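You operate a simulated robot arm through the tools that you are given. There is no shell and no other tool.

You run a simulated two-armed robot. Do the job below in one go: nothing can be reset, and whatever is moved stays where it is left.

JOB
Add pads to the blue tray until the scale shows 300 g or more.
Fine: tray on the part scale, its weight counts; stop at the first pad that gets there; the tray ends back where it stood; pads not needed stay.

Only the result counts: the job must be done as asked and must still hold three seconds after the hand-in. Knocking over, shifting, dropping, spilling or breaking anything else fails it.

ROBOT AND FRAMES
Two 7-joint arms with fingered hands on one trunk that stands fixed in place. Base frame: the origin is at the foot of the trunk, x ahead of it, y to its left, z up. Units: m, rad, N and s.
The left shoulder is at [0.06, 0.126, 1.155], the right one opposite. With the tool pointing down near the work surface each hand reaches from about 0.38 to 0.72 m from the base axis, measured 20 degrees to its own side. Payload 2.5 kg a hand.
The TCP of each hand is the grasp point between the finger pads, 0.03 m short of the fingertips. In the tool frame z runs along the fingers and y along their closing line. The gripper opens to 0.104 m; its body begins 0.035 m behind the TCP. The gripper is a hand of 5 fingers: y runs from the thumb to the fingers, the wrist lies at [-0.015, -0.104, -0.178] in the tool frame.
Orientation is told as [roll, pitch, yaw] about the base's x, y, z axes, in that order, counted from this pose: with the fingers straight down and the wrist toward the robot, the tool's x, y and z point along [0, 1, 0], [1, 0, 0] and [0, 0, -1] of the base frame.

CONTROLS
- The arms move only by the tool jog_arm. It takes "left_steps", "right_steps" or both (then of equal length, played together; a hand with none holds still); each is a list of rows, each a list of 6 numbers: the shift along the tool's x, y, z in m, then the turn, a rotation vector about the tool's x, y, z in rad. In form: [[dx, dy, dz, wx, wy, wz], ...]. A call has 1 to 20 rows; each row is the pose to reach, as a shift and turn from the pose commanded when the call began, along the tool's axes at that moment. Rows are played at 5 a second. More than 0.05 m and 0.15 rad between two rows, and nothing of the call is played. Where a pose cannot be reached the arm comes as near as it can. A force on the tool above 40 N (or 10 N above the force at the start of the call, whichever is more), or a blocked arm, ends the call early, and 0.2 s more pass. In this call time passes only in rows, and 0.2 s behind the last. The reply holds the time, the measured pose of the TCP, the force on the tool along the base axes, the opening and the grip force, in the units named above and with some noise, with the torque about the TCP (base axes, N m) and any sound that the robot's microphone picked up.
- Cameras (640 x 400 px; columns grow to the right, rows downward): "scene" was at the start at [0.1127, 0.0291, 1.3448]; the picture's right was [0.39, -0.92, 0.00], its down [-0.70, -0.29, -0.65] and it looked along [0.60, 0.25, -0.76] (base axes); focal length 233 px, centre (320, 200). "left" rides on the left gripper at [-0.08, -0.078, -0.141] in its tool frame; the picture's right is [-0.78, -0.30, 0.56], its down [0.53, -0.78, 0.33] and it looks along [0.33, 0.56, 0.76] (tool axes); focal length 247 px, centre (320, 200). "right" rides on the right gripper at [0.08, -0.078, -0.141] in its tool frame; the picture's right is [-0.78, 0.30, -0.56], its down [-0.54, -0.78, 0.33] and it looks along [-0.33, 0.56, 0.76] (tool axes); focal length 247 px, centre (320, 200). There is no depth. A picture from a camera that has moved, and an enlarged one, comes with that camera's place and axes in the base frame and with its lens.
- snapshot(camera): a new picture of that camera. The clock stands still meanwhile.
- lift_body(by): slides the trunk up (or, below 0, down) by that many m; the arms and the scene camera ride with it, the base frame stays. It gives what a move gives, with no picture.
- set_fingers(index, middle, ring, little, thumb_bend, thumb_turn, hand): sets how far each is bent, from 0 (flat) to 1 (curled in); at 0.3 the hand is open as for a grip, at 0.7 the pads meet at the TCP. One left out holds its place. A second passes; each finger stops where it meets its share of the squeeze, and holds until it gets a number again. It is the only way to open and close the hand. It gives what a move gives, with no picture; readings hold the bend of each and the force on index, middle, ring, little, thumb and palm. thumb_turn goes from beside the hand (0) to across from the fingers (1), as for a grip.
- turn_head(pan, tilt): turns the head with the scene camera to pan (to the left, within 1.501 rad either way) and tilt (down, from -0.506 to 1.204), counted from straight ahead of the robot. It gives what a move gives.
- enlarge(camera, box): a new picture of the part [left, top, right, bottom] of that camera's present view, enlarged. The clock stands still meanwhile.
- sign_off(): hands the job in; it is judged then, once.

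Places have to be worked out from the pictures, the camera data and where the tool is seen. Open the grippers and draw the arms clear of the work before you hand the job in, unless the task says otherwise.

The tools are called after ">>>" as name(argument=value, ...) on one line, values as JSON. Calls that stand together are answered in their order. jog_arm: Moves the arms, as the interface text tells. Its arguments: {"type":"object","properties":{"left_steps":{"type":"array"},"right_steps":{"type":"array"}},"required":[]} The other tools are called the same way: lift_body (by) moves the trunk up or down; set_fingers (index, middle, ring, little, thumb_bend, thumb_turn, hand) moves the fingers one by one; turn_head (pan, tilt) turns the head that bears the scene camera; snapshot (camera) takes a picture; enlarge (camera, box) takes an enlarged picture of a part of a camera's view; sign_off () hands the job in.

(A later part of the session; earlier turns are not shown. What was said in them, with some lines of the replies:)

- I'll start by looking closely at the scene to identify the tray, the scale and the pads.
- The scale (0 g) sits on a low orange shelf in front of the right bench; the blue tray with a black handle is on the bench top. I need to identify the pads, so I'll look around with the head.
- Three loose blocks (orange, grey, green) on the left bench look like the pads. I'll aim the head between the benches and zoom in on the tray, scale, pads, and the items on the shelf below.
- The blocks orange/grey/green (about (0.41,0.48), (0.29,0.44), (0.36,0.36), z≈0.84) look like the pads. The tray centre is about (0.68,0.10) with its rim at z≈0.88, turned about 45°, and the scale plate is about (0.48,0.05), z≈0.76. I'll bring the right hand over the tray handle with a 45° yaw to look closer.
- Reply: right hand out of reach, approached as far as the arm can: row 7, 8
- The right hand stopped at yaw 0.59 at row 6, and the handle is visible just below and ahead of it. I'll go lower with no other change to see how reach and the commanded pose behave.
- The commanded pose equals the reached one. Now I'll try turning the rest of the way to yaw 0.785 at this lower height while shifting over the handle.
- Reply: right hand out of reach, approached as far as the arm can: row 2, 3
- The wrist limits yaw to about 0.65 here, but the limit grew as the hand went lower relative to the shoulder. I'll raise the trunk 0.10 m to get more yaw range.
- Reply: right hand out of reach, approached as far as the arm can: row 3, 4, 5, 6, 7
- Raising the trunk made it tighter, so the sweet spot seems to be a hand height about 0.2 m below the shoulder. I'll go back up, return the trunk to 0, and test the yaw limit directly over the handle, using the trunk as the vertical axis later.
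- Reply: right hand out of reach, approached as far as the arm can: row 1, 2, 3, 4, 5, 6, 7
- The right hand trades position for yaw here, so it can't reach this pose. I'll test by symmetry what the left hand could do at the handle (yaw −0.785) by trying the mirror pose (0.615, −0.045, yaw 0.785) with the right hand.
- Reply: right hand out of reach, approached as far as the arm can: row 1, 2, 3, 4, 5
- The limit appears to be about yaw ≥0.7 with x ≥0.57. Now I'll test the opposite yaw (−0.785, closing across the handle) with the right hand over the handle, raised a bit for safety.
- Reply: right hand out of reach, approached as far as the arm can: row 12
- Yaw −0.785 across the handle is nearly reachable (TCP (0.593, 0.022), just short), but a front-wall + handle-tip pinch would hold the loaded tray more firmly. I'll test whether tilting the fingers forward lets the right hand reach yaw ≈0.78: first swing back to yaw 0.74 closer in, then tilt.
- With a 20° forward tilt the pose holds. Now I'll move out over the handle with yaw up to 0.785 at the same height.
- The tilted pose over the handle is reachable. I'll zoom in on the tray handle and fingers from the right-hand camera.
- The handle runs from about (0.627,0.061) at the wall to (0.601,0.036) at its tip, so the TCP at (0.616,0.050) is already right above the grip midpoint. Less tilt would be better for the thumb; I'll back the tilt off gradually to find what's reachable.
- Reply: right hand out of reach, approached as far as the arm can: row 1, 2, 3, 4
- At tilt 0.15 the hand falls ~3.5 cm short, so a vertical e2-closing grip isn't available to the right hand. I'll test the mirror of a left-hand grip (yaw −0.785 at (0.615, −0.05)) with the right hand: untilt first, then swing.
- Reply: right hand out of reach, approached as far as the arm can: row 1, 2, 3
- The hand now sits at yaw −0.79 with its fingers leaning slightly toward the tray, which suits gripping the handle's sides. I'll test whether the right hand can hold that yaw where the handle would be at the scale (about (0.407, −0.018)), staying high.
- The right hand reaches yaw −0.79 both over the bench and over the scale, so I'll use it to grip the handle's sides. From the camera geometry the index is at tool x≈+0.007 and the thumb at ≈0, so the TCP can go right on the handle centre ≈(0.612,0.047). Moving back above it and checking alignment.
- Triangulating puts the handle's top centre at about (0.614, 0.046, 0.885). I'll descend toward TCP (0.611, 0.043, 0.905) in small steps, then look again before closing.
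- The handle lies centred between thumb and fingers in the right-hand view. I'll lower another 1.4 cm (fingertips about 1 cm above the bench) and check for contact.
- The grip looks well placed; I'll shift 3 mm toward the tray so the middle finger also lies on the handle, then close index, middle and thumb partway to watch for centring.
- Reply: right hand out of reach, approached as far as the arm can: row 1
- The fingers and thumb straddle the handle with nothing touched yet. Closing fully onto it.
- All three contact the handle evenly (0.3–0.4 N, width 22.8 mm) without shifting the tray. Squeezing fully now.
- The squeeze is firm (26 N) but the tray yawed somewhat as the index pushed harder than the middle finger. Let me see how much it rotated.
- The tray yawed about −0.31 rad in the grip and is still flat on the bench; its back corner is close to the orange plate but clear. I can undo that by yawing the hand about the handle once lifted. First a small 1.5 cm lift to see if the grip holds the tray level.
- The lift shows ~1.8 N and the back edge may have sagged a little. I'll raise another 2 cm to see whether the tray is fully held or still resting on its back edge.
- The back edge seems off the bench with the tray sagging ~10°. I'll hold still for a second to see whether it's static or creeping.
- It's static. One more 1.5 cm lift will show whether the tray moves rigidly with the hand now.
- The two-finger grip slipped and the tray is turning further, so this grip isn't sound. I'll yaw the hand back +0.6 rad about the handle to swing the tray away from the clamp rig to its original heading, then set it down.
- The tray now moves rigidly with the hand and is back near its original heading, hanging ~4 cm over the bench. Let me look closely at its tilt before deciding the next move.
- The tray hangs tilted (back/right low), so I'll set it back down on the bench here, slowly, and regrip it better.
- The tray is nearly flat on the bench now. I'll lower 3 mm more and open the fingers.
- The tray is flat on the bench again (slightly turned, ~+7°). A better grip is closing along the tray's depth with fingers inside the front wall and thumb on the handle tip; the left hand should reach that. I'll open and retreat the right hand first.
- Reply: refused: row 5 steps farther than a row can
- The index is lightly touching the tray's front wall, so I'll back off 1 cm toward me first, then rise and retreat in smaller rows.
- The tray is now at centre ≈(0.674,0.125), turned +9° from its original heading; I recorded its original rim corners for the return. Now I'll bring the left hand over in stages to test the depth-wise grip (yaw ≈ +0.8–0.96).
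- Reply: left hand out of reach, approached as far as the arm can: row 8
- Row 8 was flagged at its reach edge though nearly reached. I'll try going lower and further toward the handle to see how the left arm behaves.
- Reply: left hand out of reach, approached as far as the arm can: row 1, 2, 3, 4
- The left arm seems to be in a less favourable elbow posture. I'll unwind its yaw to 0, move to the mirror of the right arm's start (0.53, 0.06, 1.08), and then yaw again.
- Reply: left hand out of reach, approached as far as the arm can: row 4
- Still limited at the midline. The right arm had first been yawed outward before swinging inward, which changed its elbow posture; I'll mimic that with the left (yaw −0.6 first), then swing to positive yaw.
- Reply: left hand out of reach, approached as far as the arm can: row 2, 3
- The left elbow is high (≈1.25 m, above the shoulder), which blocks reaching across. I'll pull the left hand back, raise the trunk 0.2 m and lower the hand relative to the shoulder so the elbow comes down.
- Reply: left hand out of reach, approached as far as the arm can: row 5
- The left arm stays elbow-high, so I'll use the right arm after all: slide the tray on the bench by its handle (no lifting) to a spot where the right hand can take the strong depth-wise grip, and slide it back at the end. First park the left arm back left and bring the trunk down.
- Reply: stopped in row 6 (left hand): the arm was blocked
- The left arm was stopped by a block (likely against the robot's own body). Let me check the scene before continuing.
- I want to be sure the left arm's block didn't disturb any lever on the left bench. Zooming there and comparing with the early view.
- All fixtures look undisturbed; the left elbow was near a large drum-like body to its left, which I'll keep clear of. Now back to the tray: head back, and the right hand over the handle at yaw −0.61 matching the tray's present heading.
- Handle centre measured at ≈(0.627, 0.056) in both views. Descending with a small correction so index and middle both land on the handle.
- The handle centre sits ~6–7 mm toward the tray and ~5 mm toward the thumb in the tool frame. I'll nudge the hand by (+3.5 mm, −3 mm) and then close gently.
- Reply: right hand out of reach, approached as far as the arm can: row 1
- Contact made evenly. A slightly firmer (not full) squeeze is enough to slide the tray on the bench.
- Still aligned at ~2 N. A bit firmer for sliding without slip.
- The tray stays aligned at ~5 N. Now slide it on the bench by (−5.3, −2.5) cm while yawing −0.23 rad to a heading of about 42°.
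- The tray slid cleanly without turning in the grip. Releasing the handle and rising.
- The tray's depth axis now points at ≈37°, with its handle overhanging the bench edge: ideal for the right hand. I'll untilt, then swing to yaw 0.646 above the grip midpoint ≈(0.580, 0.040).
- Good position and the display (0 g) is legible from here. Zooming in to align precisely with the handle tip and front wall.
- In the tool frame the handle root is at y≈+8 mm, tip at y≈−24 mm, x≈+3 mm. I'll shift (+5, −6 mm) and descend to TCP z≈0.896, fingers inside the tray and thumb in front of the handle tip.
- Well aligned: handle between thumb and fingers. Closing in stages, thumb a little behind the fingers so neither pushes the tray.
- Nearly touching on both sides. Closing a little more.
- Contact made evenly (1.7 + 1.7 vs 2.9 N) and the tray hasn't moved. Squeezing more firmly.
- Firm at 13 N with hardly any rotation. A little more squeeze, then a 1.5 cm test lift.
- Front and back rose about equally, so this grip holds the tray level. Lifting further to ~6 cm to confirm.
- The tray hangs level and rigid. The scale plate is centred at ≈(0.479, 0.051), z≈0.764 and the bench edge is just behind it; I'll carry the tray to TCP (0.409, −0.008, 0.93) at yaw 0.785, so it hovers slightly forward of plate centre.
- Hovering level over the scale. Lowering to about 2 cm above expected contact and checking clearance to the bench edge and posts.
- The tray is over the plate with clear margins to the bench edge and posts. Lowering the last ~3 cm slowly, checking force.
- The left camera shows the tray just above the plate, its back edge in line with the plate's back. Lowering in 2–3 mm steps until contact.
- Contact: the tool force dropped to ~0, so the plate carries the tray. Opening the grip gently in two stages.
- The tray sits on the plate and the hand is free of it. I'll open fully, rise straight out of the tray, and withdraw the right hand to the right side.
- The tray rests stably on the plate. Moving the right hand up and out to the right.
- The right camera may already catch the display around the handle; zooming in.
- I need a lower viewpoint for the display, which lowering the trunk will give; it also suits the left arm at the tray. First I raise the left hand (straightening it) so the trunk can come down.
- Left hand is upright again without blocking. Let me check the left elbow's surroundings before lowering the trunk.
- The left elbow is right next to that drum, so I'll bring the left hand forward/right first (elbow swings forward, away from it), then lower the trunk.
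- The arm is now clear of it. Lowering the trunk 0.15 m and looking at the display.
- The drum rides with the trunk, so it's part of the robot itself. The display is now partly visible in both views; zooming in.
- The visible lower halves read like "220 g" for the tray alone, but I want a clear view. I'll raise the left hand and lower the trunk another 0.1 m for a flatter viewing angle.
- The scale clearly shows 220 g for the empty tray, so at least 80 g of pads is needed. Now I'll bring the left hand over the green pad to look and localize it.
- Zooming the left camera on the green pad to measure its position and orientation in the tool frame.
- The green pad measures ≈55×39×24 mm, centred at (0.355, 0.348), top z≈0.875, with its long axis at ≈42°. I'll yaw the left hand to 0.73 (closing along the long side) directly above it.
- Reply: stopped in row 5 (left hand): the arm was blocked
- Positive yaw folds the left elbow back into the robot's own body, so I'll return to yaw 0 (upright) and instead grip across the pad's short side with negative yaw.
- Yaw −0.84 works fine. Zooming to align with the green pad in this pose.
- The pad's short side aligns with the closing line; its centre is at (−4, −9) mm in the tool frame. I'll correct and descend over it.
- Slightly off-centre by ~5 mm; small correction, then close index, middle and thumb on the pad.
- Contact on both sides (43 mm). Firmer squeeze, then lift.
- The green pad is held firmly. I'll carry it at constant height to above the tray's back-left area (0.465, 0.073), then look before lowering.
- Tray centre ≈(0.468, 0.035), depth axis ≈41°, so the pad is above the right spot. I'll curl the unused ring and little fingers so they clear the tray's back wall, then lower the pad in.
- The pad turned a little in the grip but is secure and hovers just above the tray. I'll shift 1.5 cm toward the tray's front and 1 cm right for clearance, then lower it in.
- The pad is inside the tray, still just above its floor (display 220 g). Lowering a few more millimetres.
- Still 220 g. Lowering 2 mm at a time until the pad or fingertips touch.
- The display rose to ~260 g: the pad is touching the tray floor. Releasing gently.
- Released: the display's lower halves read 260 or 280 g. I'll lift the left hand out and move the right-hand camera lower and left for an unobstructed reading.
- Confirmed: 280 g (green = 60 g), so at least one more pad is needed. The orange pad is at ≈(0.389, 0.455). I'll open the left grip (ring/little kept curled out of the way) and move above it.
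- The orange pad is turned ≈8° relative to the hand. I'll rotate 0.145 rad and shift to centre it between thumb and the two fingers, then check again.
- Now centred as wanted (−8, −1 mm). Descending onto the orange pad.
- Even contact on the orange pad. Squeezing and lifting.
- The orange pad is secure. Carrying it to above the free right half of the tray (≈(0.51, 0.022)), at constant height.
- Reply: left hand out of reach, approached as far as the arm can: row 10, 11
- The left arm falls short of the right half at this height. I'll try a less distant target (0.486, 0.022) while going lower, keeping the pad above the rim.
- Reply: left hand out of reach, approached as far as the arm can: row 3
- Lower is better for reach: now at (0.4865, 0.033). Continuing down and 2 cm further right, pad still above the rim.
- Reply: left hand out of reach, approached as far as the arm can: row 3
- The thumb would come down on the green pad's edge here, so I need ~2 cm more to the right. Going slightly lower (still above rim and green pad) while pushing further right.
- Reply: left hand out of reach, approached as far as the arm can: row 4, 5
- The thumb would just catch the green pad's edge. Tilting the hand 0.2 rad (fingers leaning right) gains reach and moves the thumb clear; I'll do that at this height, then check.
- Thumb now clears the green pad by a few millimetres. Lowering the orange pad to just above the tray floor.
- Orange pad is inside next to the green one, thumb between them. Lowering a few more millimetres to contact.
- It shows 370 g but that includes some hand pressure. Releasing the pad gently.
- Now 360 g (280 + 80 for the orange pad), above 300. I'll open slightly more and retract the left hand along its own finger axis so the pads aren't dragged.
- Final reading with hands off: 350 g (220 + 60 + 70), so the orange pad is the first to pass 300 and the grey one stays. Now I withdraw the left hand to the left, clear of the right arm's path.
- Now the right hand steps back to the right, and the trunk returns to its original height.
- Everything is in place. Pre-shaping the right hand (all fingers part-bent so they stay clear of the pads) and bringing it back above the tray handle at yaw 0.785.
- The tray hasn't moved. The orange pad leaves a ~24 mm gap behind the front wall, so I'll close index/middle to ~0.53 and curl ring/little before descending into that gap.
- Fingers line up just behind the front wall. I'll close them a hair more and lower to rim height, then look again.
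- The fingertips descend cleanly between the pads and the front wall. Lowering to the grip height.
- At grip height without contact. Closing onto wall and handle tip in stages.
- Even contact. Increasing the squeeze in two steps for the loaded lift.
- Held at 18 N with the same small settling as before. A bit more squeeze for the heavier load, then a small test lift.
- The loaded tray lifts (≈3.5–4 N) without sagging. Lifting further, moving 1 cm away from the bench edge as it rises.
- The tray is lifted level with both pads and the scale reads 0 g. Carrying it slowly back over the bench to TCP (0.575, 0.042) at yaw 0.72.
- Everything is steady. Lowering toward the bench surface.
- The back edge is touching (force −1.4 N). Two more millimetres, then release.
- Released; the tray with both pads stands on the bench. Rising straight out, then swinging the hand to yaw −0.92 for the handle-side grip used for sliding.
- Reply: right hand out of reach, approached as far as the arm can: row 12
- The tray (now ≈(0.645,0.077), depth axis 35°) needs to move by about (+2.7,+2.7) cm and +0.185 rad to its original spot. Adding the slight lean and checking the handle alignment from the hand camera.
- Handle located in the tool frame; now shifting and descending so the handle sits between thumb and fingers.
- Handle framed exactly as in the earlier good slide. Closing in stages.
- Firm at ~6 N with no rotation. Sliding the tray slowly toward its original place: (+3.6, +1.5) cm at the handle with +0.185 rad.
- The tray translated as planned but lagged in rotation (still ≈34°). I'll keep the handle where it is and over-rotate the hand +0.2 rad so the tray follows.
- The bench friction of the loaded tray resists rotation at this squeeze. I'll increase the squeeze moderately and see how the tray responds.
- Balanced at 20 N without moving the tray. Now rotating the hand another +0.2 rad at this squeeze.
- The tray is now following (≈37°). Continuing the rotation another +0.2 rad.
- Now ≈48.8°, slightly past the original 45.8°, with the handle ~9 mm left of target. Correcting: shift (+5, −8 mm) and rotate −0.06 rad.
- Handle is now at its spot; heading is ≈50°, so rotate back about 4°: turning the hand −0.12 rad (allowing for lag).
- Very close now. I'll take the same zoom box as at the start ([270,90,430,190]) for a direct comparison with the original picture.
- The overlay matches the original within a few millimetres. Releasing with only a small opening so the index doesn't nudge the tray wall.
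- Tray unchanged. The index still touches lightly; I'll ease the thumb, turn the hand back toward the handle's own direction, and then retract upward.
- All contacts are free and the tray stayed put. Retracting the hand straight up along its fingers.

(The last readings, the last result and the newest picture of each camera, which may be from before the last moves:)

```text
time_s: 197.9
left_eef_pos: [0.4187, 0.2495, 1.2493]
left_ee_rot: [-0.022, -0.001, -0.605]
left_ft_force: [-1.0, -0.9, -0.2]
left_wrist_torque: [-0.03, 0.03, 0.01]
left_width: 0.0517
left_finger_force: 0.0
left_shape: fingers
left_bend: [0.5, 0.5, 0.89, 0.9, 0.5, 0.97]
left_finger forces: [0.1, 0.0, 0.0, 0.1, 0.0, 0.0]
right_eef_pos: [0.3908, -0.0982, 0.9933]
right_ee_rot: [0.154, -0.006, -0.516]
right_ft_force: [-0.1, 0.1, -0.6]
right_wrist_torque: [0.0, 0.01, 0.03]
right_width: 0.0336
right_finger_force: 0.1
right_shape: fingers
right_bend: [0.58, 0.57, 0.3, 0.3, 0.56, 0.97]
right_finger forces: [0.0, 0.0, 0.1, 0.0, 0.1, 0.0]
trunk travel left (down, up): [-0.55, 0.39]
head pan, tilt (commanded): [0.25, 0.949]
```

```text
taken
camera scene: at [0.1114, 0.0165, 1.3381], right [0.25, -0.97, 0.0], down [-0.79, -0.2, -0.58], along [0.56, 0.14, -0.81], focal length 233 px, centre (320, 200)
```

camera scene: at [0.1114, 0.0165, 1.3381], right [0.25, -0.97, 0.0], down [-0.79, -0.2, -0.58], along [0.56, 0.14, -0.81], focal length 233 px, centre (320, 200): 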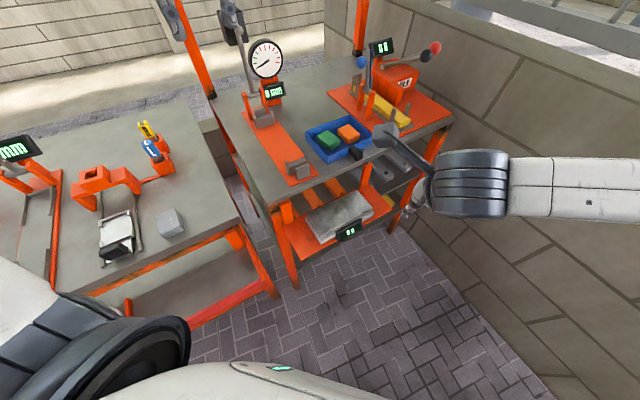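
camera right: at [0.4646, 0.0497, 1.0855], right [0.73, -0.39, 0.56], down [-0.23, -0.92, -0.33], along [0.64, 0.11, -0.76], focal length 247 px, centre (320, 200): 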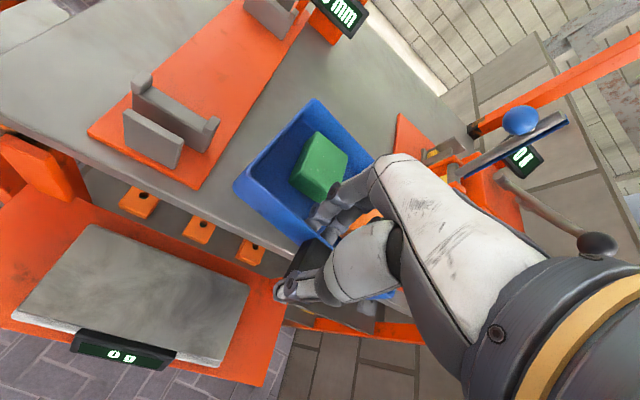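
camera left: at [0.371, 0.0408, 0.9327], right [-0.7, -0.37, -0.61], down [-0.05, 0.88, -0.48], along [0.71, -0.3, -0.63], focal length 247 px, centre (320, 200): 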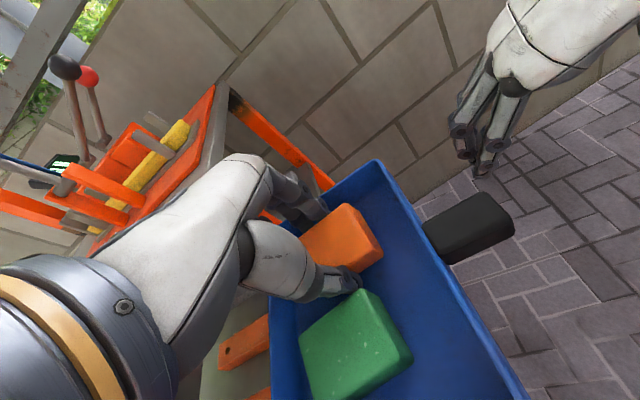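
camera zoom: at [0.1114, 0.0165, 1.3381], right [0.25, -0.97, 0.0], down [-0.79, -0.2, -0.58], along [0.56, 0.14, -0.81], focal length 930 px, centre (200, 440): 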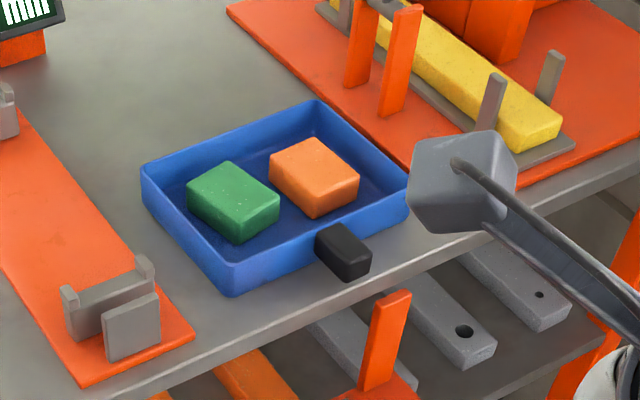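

The tray sits within a few millimetres and about 2° of its original outline, with green and orange pads inside; the grey pad is untouched and the scale is clear. Opening both hands and drawing the right arm away.

>>> jog_arm(right_steps=[[-0.015, 0.019, -0.03, 0, 0, 0], [-0.03, 0.038, -0.055, 0, 0, 0], [-0.045, 0.057, -0.078, 0, 0, 0], [-0.058, 0.0759, -0.097, 0, 0, 0]])

>>> set_fingers(hand="right", index=0.3, middle=0.3, ring=0.3, little=0.3, thumb_bend=0.3)

>>> set_fingers(hand="left", index=0.3, middle=0.3, ring=0.3, little=0.3, thumb_bend=0.3)

>>> snapshot(camera="scene")

>>> enlarge(camera="scene", box=[270, 90, 430, 190])

```text
time_s: 198.9
left_eef_pos: [0.418, 0.2506, 1.2486]
left_ee_rot: [-0.02, 0.003, -0.606]
left_ft_force: [-0.1, 0.1, 0.1]
left_wrist_torque: [0.0, 0.01, 0.02]
left_width: 0.052
left_finger_force: 0.1
left_shape: fingers
left_bend: [0.5, 0.5, 0.89, 0.9, 0.5, 0.97]
left_finger forces: [0.0, 0.0, 0.2, 0.0, 0.0, 0.1]
right_eef_pos: [0.4201, -0.1979, 1.0835]
right_ee_rot: [0.149, -0.005, -0.515]
right_ft_force: [0.7, 0.4, 0.6]
right_wrist_torque: [0.01, -0.04, 0.02]
right_width: 0.0335
right_finger_force: 0.1
right_shape: fingers
right_bend: [0.58, 0.57, 0.3, 0.3, 0.56, 0.97]
right_finger forces: [0.1, 0.0, 0.0, 0.0, 0.1, 0.0]
trunk travel left (down, up): [-0.55, 0.39]
head pan, tilt (commanded): [0.25, 0.949]
```

```text
time_s: 199.9
left_eef_pos: [0.4185, 0.2506, 1.2485]
left_ee_rot: [-0.02, 0.0, -0.606]
left_ft_force: [0.4, 0.1, -0.5]
left_wrist_torque: [0.01, 0.0, -0.01]
left_width: 0.0518
left_finger_force: 0.0
left_shape: fingers
left_bend: [0.5, 0.5, 0.89, 0.9, 0.5, 0.97]
left_finger forces: [0.0, 0.1, 0.0, 0.0, 0.1, 0.1]
right_eef_pos: [0.4202, -0.1973, 1.0832]
right_ee_rot: [0.15, -0.006, -0.513]
right_ft_force: [0.0, -0.7, -0.4]
right_wrist_torque: [0.0, -0.01, -0.02]
right_width: 0.1029
right_finger_force: 0.1
right_shape: fingers
right_bend: [0.3, 0.3, 0.3, 0.3, 0.3, 0.97]
right_finger forces: [0.0, 0.1, 0.0, 0.0, 0.1, 0.1]
trunk travel left (down, up): [-0.55, 0.39]
head pan, tilt (commanded): [0.25, 0.949]
```

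```text
time_s: 200.9
left_eef_pos: [0.4192, 0.2486, 1.248]
left_ee_rot: [-0.02, 0.0, -0.605]
left_ft_force: [0.2, -0.3, -0.3]
left_wrist_torque: [0.0, 0.0, -0.01]
left_width: 0.1028
left_finger_force: 0.0
left_shape: fingers
left_bend: [0.3, 0.3, 0.3, 0.3, 0.3, 0.97]
left_finger forces: [0.1, 0.0, 0.1, 0.0, 0.0, 0.0]
right_eef_pos: [0.4214, -0.197, 1.0827]
right_ee_rot: [0.153, -0.009, -0.514]
right_ft_force: [0.0, -0.9, 0.6]
right_wrist_torque: [-0.01, -0.03, 0.04]
right_width: 0.1025
right_finger_force: 0.0
right_shape: fingers
right_bend: [0.3, 0.3, 0.3, 0.3, 0.3, 0.97]
right_finger forces: [0.0, 0.0, 0.0, 0.0, 0.1, 0.0]
trunk travel left (down, up): [-0.55, 0.39]
head pan, tilt (commanded): [0.25, 0.949]
```

```text
taken
camera scene: at [0.1117, 0.0168, 1.3381], right [0.25, -0.97, 0.0], down [-0.79, -0.2, -0.58], along [0.56, 0.14, -0.81], focal length 233 px, centre (320, 200)
```

scene: 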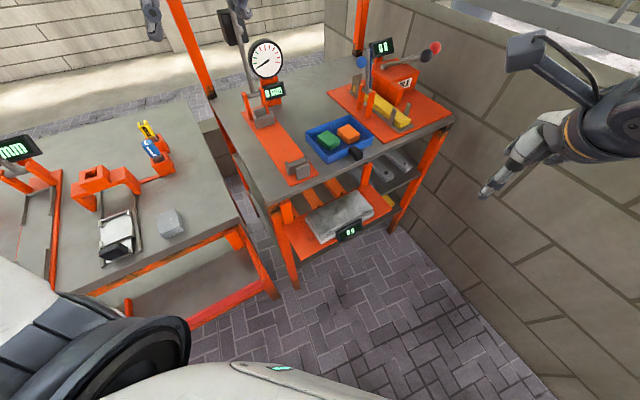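

```text
4.00 times, centred on (350, 140) of scene
camera zoom: at [0.1117, 0.0168, 1.3381], right [0.25, -0.97, 0.0], down [-0.79, -0.2, -0.58], along [0.56, 0.14, -0.81], focal length 930 px, centre (200, 440)
```

zoom: 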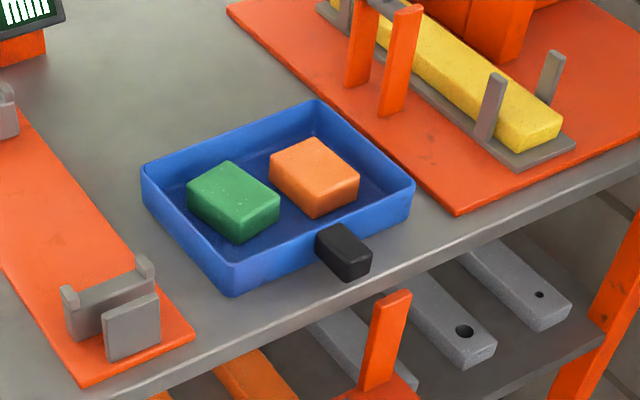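

The tray outline matches the original picture to within 2–3 mm: corners were at (138,172), (315,102), (412,187) and (225,297), and are now at (141,170), (318,100), (414,185) and (232,296). The green and orange pads are in it, weighed at 350 g with the tray. The grey pad and all fixtures are unmoved, both hands are open and clear, so I'm handing in.

>>> sign_off()

```text
The job is handed in.
```

I added two pads to the blue tray, which brought the scale to 350 g. I then put the tray back where it stood and handed the job in; no result has come back yet.

- **Weighing:** the empty tray read 220 g. The green pad brought it to 280 g and the orange pad to 350 g, so orange was the first to pass 300 g.
- **Pads:** I took the three loose blocks on the left bench to be the pads. Green and orange are in the tray; grey was never touched.
- **Tray position:** compared with the first camera picture, it sits within about 2–3 mm and 2° of its original place.
- **Along the way:** my first grip on the handle slipped and the tray tilted and turned, so I set it down and used a firmer grip. To get it exactly back, I slid it the last few centimetres on the bench by its handle.
- **Surroundings:** the left arm was stopped twice, most likely against the robot's own body. I saw nothing else moved or disturbed, the scale read 0 g once the tray was lifted off, and both hands ended open and clear.
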